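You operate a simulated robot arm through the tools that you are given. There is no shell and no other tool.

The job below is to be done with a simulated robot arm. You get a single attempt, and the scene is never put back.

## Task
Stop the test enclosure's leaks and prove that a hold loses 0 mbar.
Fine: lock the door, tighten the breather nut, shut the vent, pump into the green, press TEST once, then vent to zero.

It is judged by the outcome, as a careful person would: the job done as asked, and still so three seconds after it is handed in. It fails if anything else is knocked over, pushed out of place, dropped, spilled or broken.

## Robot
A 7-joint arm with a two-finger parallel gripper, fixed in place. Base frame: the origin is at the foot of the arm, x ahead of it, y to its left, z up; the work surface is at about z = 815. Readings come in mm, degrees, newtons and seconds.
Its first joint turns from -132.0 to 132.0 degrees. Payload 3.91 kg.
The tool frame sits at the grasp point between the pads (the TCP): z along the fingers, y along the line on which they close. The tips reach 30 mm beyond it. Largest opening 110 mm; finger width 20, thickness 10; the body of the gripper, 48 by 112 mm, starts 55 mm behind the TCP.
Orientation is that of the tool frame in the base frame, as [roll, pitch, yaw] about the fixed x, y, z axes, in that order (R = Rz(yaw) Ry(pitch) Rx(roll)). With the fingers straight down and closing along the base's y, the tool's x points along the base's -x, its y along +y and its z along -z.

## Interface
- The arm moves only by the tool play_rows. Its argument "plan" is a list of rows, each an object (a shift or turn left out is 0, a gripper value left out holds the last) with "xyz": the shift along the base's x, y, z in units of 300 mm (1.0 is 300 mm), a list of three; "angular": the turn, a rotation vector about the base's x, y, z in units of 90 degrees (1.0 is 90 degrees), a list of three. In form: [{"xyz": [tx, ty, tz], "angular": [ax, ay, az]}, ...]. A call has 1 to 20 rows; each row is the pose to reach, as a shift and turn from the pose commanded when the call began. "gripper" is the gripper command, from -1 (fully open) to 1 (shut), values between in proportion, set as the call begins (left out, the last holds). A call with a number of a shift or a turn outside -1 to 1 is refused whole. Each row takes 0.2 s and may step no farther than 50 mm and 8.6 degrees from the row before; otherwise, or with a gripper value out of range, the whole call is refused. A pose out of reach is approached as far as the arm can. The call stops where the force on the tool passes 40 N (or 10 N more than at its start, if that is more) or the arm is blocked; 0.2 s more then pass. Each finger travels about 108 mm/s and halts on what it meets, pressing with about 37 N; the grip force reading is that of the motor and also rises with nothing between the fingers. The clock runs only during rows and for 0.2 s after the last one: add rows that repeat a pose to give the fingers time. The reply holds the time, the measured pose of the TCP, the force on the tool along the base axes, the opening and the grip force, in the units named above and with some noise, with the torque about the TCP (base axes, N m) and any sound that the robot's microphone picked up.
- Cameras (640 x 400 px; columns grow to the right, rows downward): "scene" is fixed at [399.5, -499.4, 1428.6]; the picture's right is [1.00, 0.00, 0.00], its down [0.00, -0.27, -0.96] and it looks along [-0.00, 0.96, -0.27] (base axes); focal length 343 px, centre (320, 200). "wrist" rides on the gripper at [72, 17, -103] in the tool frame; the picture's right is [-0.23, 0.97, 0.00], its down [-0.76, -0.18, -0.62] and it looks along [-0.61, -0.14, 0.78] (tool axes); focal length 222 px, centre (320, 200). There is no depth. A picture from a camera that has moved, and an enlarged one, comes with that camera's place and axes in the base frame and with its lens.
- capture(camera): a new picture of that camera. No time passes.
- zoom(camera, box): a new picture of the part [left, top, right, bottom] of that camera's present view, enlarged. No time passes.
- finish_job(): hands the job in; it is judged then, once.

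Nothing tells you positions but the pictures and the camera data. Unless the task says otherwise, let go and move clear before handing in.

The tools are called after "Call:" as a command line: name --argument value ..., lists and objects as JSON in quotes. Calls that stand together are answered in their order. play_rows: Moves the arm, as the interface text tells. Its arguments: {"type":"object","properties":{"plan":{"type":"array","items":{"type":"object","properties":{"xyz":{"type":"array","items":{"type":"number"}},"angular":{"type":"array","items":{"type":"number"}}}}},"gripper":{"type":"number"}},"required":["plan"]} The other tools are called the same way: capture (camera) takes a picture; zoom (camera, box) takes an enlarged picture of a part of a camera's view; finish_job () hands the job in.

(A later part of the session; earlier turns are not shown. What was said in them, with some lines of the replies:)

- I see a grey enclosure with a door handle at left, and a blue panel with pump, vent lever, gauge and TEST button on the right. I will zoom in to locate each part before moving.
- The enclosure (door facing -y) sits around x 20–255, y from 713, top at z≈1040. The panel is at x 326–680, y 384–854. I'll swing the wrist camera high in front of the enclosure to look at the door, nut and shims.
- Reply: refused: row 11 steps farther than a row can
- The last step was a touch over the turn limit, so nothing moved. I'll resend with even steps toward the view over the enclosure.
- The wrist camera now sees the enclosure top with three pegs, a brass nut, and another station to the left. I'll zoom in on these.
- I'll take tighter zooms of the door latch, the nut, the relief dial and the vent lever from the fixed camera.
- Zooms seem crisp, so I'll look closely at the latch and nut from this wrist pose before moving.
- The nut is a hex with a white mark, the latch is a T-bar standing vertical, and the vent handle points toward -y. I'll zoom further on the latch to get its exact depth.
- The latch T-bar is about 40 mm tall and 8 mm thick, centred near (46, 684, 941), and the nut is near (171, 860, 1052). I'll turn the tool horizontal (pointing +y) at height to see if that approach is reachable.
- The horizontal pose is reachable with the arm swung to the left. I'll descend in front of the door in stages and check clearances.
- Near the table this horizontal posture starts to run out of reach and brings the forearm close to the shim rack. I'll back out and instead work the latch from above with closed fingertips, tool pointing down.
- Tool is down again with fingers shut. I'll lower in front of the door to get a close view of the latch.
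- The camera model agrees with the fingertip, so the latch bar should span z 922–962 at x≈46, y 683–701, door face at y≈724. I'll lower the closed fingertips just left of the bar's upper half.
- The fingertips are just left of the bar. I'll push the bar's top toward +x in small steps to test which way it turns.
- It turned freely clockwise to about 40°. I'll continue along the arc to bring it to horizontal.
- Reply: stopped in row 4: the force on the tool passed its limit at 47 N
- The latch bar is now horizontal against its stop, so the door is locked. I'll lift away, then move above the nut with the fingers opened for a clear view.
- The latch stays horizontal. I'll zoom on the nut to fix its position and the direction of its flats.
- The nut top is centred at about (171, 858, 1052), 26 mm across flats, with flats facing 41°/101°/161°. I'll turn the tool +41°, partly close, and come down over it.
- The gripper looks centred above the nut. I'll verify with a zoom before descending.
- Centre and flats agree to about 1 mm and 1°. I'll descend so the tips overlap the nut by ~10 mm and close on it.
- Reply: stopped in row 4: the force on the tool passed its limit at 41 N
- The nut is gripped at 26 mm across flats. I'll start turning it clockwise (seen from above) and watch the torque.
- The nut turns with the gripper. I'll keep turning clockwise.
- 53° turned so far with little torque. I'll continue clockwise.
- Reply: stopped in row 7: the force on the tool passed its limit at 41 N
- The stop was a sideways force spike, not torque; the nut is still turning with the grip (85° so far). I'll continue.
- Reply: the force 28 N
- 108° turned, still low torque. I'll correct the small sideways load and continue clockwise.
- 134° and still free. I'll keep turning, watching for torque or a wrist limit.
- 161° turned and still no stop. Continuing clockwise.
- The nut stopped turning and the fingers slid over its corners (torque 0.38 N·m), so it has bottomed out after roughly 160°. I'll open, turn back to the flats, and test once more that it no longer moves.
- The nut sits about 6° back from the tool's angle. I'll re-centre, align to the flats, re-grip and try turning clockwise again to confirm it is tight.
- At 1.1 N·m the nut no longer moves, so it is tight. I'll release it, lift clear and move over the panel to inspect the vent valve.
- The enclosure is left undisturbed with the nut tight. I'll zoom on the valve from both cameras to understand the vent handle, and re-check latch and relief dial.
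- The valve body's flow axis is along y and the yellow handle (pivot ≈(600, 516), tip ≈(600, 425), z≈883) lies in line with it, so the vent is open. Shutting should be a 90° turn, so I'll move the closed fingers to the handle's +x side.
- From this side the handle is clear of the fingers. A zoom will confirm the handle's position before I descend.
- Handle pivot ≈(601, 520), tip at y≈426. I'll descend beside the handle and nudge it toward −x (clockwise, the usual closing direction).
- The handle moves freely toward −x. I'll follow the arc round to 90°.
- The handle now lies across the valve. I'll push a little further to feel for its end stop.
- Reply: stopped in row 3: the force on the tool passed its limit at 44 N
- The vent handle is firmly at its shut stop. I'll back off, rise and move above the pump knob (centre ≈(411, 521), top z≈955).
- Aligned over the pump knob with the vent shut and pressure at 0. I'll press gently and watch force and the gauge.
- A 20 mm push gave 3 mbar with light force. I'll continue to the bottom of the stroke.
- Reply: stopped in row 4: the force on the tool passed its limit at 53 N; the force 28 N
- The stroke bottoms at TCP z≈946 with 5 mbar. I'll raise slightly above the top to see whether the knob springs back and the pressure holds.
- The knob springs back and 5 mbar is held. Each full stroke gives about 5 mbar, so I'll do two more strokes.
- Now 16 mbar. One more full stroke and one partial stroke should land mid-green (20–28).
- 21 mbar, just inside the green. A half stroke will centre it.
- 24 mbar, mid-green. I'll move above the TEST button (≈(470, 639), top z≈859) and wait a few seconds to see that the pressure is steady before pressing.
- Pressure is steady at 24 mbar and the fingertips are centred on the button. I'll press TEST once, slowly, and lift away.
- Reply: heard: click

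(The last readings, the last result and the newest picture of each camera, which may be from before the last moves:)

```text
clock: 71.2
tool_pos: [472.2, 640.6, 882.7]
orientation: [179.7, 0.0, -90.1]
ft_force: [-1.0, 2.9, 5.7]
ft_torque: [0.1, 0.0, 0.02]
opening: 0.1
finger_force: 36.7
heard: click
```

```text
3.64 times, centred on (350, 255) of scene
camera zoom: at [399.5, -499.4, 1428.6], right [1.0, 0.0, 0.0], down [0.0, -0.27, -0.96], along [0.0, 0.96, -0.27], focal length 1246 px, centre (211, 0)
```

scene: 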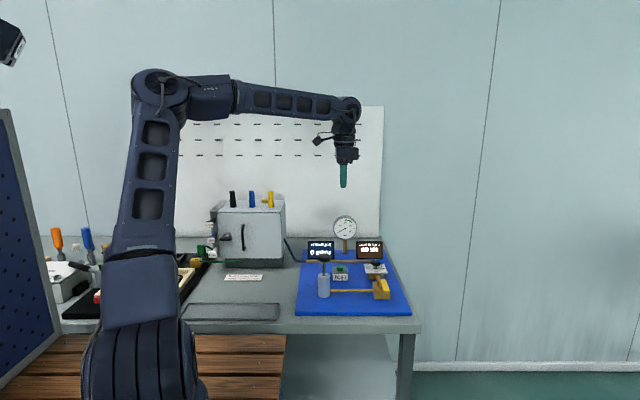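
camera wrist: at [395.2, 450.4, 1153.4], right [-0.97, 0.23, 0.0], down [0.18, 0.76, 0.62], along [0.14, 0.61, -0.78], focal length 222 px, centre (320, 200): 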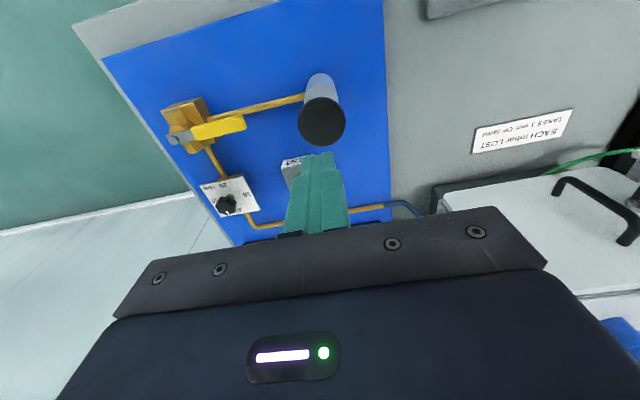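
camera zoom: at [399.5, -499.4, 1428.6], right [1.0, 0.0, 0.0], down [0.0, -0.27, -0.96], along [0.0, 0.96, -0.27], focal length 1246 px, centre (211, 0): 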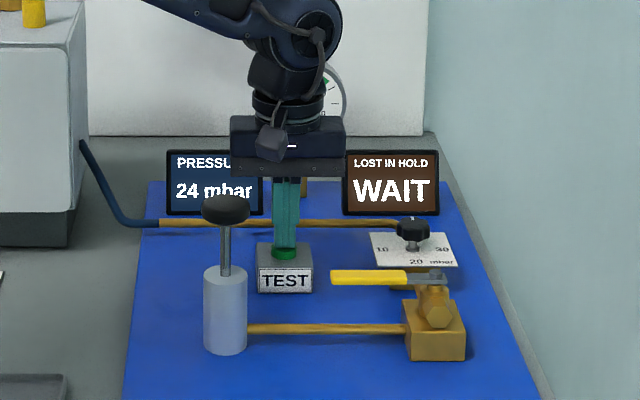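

A click was heard and the display shows WAIT, so the test is running. I'll lift straight off and wait for the result without touching anything.

Call:
play_rows --plan '[{"xyz": [0, 0, 0.05]}, {"xyz": [0, 0, 0.15]}, {"xyz": [0, 0, 0.3]}, {"xyz": [0, 0, 0.45]}, {"xyz": [0, 0, 0.5]}, {"xyz": [0, 0, 0.5]}, {"xyz": [0, 0, 0.5]}, {"xyz": [0, 0, 0.5]}, {"xyz": [0, 0, 0.5]}, {"xyz": [0, 0, 0.5]}, {"xyz": [0, 0, 0.5]}, {"xyz": [0, 0, 0.5]}, {"xyz": [0, 0, 0.5]}, {"xyz": [0, 0, 0.5]}, {"xyz": [0, 0, 0.5]}, {"xyz": [0, 0, 0.5]}, {"xyz": [0, 0, 0.5]}, {"xyz": [0, 0, 0.5]}, {"xyz": [0, 0, 0.5]}, {"xyz": [0, 0, 0.5]}]'

Call:
zoom --camera "scene" --box '[290, 200, 410, 310]'

```text
clock: 75.4
tool_pos: [471.6, 640.8, 1031.8]
orientation: [179.7, -0.1, -90.1]
ft_force: [0.0, 0.5, -0.4]
ft_torque: [-0.03, -0.03, -0.01]
opening: 0.0
finger_force: 36.9
```

```text
3.64 times, centred on (350, 255) of scene
camera zoom: at [399.5, -499.4, 1428.6], right [1.0, 0.0, 0.0], down [0.0, -0.27, -0.96], along [0.0, 0.96, -0.27], focal length 1246 px, centre (211, 0)
```

zoom: 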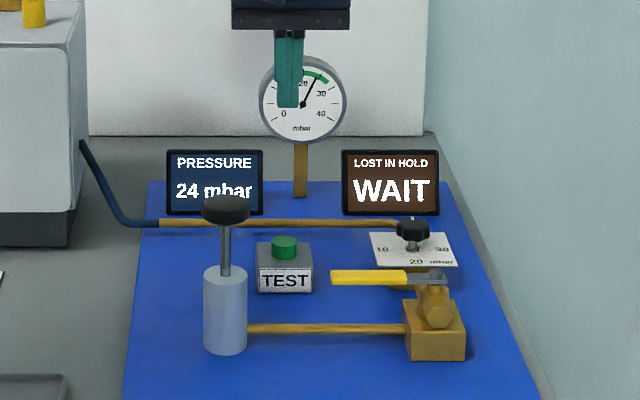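

Still WAIT with pressure steady at 24 mbar. I'll move to a waiting position behind the vent handle, well above it, while the hold runs.

Call:
play_rows --plan '[{"xyz": [0.06, -0.09, 0]}, {"xyz": [0.12, -0.18, 0]}, {"xyz": [0.173, -0.279, 0]}, {"xyz": [0.173, -0.279, 0]}, {"xyz": [0.173, -0.279, 0]}, {"xyz": [0.173, -0.279, 0]}, {"xyz": [0.173, -0.279, 0]}, {"xyz": [0.173, -0.279, 0]}, {"xyz": [0.173, -0.279, 0]}, {"xyz": [0.173, -0.279, 0]}, {"xyz": [0.173, -0.279, 0]}, {"xyz": [0.173, -0.279, 0]}, {"xyz": [0.173, -0.279, 0]}, {"xyz": [0.173, -0.279, 0]}, {"xyz": [0.173, -0.279, 0]}, {"xyz": [0.173, -0.279, 0]}, {"xyz": [0.173, -0.279, 0]}, {"xyz": [0.173, -0.279, 0]}]'

Call:
zoom --camera "scene" --box '[290, 200, 410, 310]'

```text
clock: 79.2
tool_pos: [523.7, 555.9, 1033.2]
orientation: [179.7, -0.1, -90.1]
ft_force: [-0.2, 0.5, -0.5]
ft_torque: [0.01, 0.0, -0.01]
opening: 0.0
finger_force: 37.1
```

```text
3.64 times, centred on (350, 255) of scene
camera zoom: at [399.5, -499.4, 1428.6], right [1.0, 0.0, 0.0], down [0.0, -0.27, -0.96], along [0.0, 0.96, -0.27], focal length 1246 px, centre (211, 0)
```

zoom: 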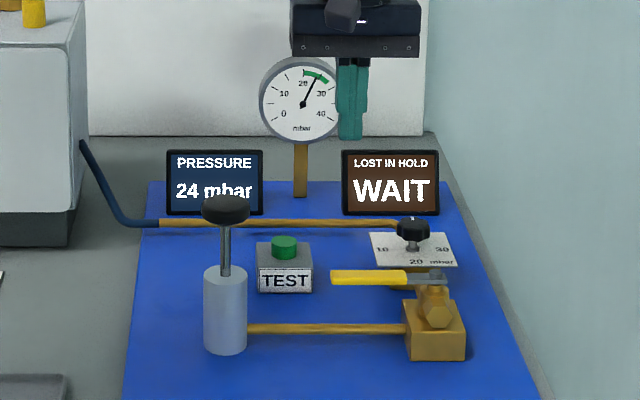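

The hold is still running at a steady 24 mbar. I'll simply wait in place.

Call:
play_rows --plan '[{"xyz": [0, 0, 0]}, {"xyz": [0, 0, 0]}, {"xyz": [0, 0, 0]}, {"xyz": [0, 0, 0]}, {"xyz": [0, 0, 0]}, {"xyz": [0, 0, 0]}, {"xyz": [0, 0, 0]}, {"xyz": [0, 0, 0]}, {"xyz": [0, 0, 0]}, {"xyz": [0, 0, 0]}, {"xyz": [0, 0, 0]}, {"xyz": [0, 0, 0]}, {"xyz": [0, 0, 0]}, {"xyz": [0, 0, 0]}, {"xyz": [0, 0, 0]}, {"xyz": [0, 0, 0]}, {"xyz": [0, 0, 0]}, {"xyz": [0, 0, 0]}, {"xyz": [0, 0, 0]}, {"xyz": [0, 0, 0]}]'

Call:
zoom --camera "scene" --box '[290, 200, 410, 310]'

```text
clock: 83.4
tool_pos: [523.0, 556.1, 1032.8]
orientation: [179.7, -0.1, -90.0]
ft_force: [0.1, 0.0, 0.7]
ft_torque: [-0.02, 0.06, -0.03]
opening: 0.1
finger_force: 37.2
```

```text
3.64 times, centred on (350, 255) of scene
camera zoom: at [399.5, -499.4, 1428.6], right [1.0, 0.0, 0.0], down [0.0, -0.27, -0.96], along [0.0, 0.96, -0.27], focal length 1246 px, centre (211, 0)
```

zoom: 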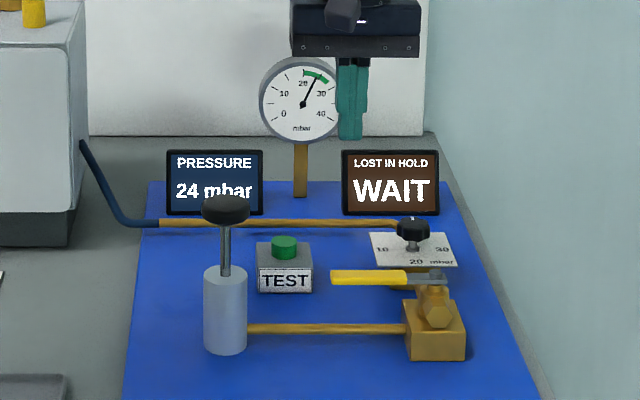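

WAIT is still shown, pressure unchanged at 24 mbar. I'll keep waiting.

Call:
play_rows --plan '[{"xyz": [0, 0, 0]}, {"xyz": [0, 0, 0]}, {"xyz": [0, 0, 0]}, {"xyz": [0, 0, 0]}, {"xyz": [0, 0, 0]}, {"xyz": [0, 0, 0]}, {"xyz": [0, 0, 0]}, {"xyz": [0, 0, 0]}, {"xyz": [0, 0, 0]}, {"xyz": [0, 0, 0]}, {"xyz": [0, 0, 0]}, {"xyz": [0, 0, 0]}, {"xyz": [0, 0, 0]}, {"xyz": [0, 0, 0]}, {"xyz": [0, 0, 0]}, {"xyz": [0, 0, 0]}, {"xyz": [0, 0, 0]}, {"xyz": [0, 0, 0]}, {"xyz": [0, 0, 0]}, {"xyz": [0, 0, 0]}]'

Call:
zoom --camera "scene" --box '[290, 200, 410, 310]'

```text
clock: 87.6
tool_pos: [523.8, 555.2, 1032.4]
orientation: [179.7, 0.0, -90.1]
ft_force: [0.1, 0.3, -0.8]
ft_torque: [0.0, -0.02, 0.01]
opening: 0.0
finger_force: 36.9
```

```text
3.64 times, centred on (350, 255) of scene
camera zoom: at [399.5, -499.4, 1428.6], right [1.0, 0.0, 0.0], down [0.0, -0.27, -0.96], along [0.0, 0.96, -0.27], focal length 1246 px, centre (211, 0)
```

zoom: 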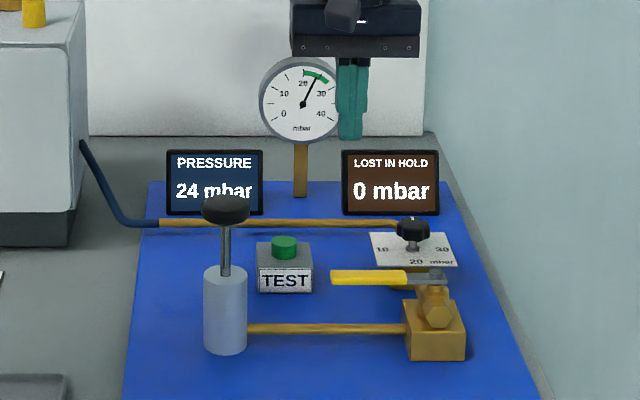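

The hold result reads 0 mbar lost. Now I'll lower behind the vent handle and swing it back to the open position to vent.

Call:
play_rows --plan '[{"xyz": [0, 0, -0.14]}, {"xyz": [0, 0, -0.28]}, {"xyz": [0, 0, -0.38]}, {"xyz": [0, 0, -0.43]}, {"xyz": [0, 0, -0.452]}, {"xyz": [0, 0, -0.452]}]'

Call:
play_rows --plan '[{"xyz": [0, -0.027, 0]}, {"xyz": [0, -0.053, 0]}, {"xyz": [-0.006, -0.087, 0]}, {"xyz": [-0.009, -0.119, 0]}, {"xyz": [-0.006, -0.151, 0]}, {"xyz": [-0.003, -0.184, 0]}, {"xyz": [0.008, -0.217, 0]}, {"xyz": [0.021, -0.249, 0]}, {"xyz": [0.041, -0.279, 0]}, {"xyz": [0.065, -0.307, 0]}, {"xyz": [0.093, -0.331, 0]}, {"xyz": [0.124, -0.352, 0]}, {"xyz": [0.16, -0.368, 0]}, {"xyz": [0.18, -0.376, 0]}, {"xyz": [0.197, -0.38, 0]}, {"xyz": [0.197, -0.38, 0]}]'

Call:
zoom --camera "scene" --box '[290, 200, 410, 310]'

```text
clock: 89.0
tool_pos: [521.1, 556.5, 897.6]
orientation: [179.7, -0.1, -90.1]
ft_force: [0.1, -0.3, -0.4]
ft_torque: [-0.03, -0.01, -0.03]
opening: 0.0
finger_force: 36.6
```

```text
clock: 92.4
tool_pos: [581.8, 442.4, 897.4]
orientation: [179.6, -0.1, -90.1]
ft_force: [-0.2, -0.4, 0.2]
ft_torque: [-0.02, 0.0, -0.04]
opening: 0.4
finger_force: 36.5
```

```text
3.64 times, centred on (350, 255) of scene
camera zoom: at [399.5, -499.4, 1428.6], right [1.0, 0.0, 0.0], down [0.0, -0.27, -0.96], along [0.0, 0.96, -0.27], focal length 1246 px, centre (211, 0)
```

zoom: 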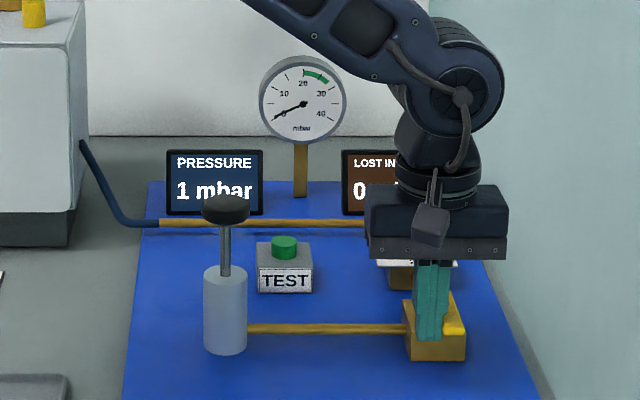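

Pressure has fallen to 1 mbar. I'll push the handle the last bit to its open stop and let it vent to zero.

Call:
play_rows --plan '[{"xyz": [0.006, 0, 0]}, {"xyz": [0.012, 0, 0]}, {"xyz": [0.017, 0, 0]}, {"xyz": [0.017, 0, 0]}]'

Call:
play_rows --plan '[{"xyz": [-0.05, 0, 0]}, {"xyz": [-0.07, 0, 0.08]}, {"xyz": [-0.07, 0, 0.2]}, {"xyz": [-0.07, 0, 0.33]}, {"xyz": [-0.07, 0, 0.46]}, {"xyz": [-0.07, 0, 0.6]}, {"xyz": [-0.07, 0, 0.75]}, {"xyz": [-0.07, 0, 0.85]}, {"xyz": [-0.07, 0, 0.85]}, {"xyz": [-0.07, 0, 0.85]}]'

Call:
zoom --camera "scene" --box '[290, 200, 410, 310]'

Call:
capture --camera "scene"

Call:
capture --camera "wrist"

```text
clock: 93.2
tool_pos: [581.8, 442.1, 896.1]
orientation: [179.4, -0.1, -89.8]
ft_force: [-14.5, -4.7, 10.2]
ft_torque: [0.04, 0.05, 0.1]
opening: 0.0
finger_force: 37.0
stopped in row 4: the force on the tool passed its limit at 42 N (the readings are from after the stop); the commanded pose is now the measured one
```

```text
clock: 95.4
tool_pos: [562.0, 443.4, 1151.3]
orientation: [179.6, -0.2, -89.9]
ft_force: [0.5, 0.2, 0.4]
ft_torque: [-0.01, 0.02, 0.0]
opening: 0.1
finger_force: 37.0
```

```text
3.64 times, centred on (350, 255) of scene
camera zoom: at [399.5, -499.4, 1428.6], right [1.0, 0.0, 0.0], down [0.0, -0.27, -0.96], along [0.0, 0.96, -0.27], focal length 1246 px, centre (211, 0)
```

zoom: 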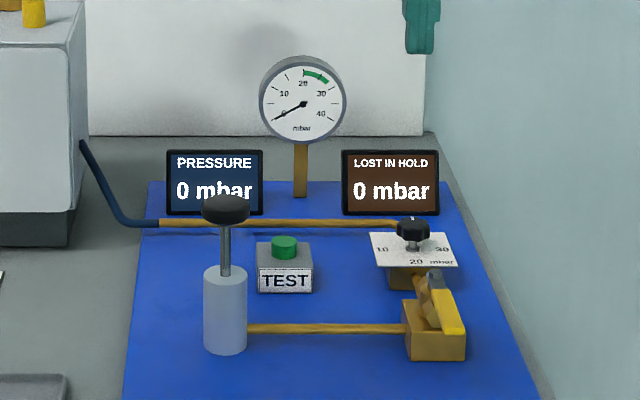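

```text
taken
```

scene: 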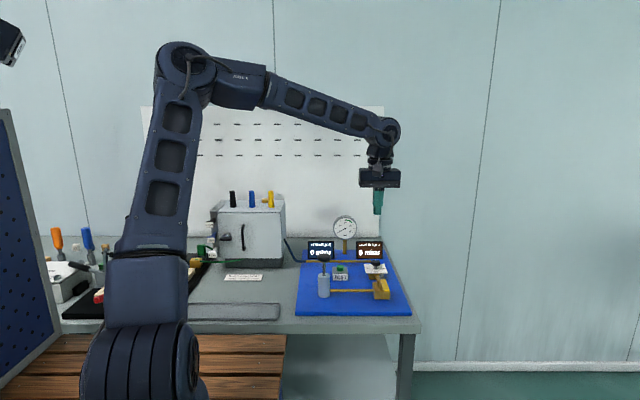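

```text
taken
camera wrist: at [545.6, 371.2, 1255.5], right [-0.97, 0.23, 0.01], down [0.18, 0.76, 0.62], along [0.13, 0.61, -0.78], focal length 222 px, centre (320, 200)
```

wrist: 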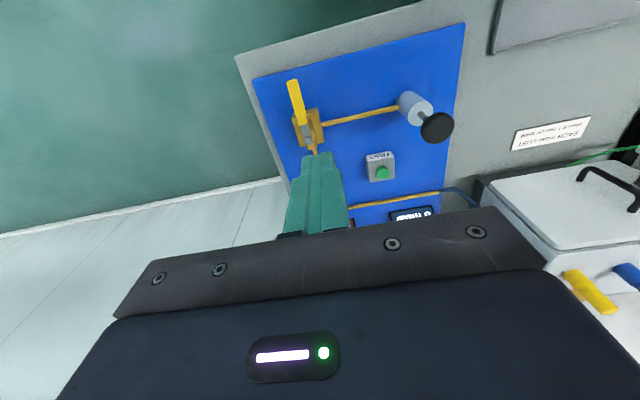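

Pressure reads 0 mbar and the hold result remains 0 mbar with the vent open. I'll check the enclosure and the neighbouring station once more before handing in.

Call:
zoom --camera "scene" --box '[190, 180, 310, 290]'

Call:
zoom --camera "scene" --box '[30, 200, 310, 340]'

```text
3.64 times, centred on (250, 235) of scene
camera zoom: at [399.5, -499.4, 1428.6], right [1.0, 0.0, 0.0], down [0.0, -0.27, -0.96], along [0.0, 0.96, -0.27], focal length 1246 px, centre (574, 73)
```

zoom: 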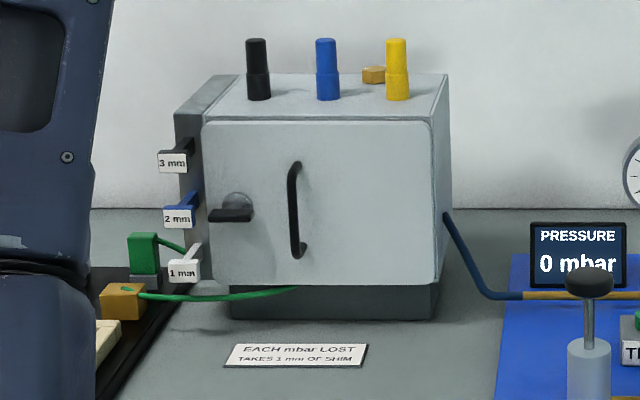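

```text
2.29 times, centred on (170, 270) of scene
camera zoom: at [399.5, -499.4, 1428.6], right [1.0, 0.0, 0.0], down [0.0, -0.27, -0.96], along [0.0, 0.96, -0.27], focal length 783 px, centre (663, 40)
```

zoom: 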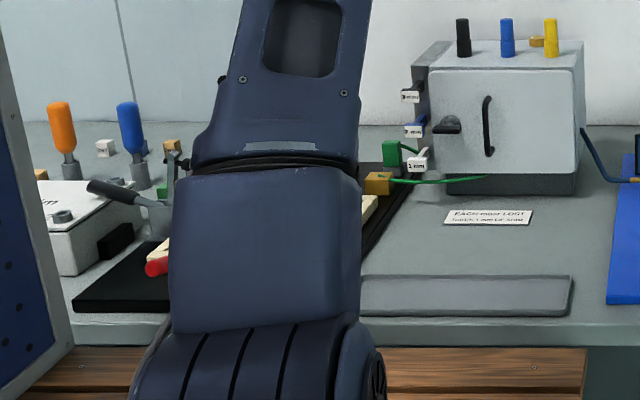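

Everything matches the goal. The door is locked, the nut is tight, and the hold lost 0 mbar. The vent is open with pressure at 0, all other items look unmoved in the pictures, and the arm is clear. I'm handing in the job.

Call:
finish_job

```text
The job is handed in.
```

The enclosure held pressure with no leak: the single TEST run at 24 mbar finished with LOST IN HOLD reading 0 mbar.

- **Door:** locked. The latch bar is horizontal and against its stop.
- **Breather nut:** tight. I turned it clockwise roughly 160° until it stopped, and it did not move further at about 1.1 N·m.
- **Vent:** shut against its stop for the pump-up and hold.
- **Pressure:** pumped to 24 mbar, inside the green (about 20–28 on the gauge).
- **TEST:** pressed once.
- **Venting:** I then opened the vent fully, and the PRESSURE display reads 0 mbar.

No shim was needed, since nothing was lost. In the final pictures, everything else I could see looked unmoved. Part of the neighbouring station was hidden behind the arm. I moved the arm clear and handed the job in.
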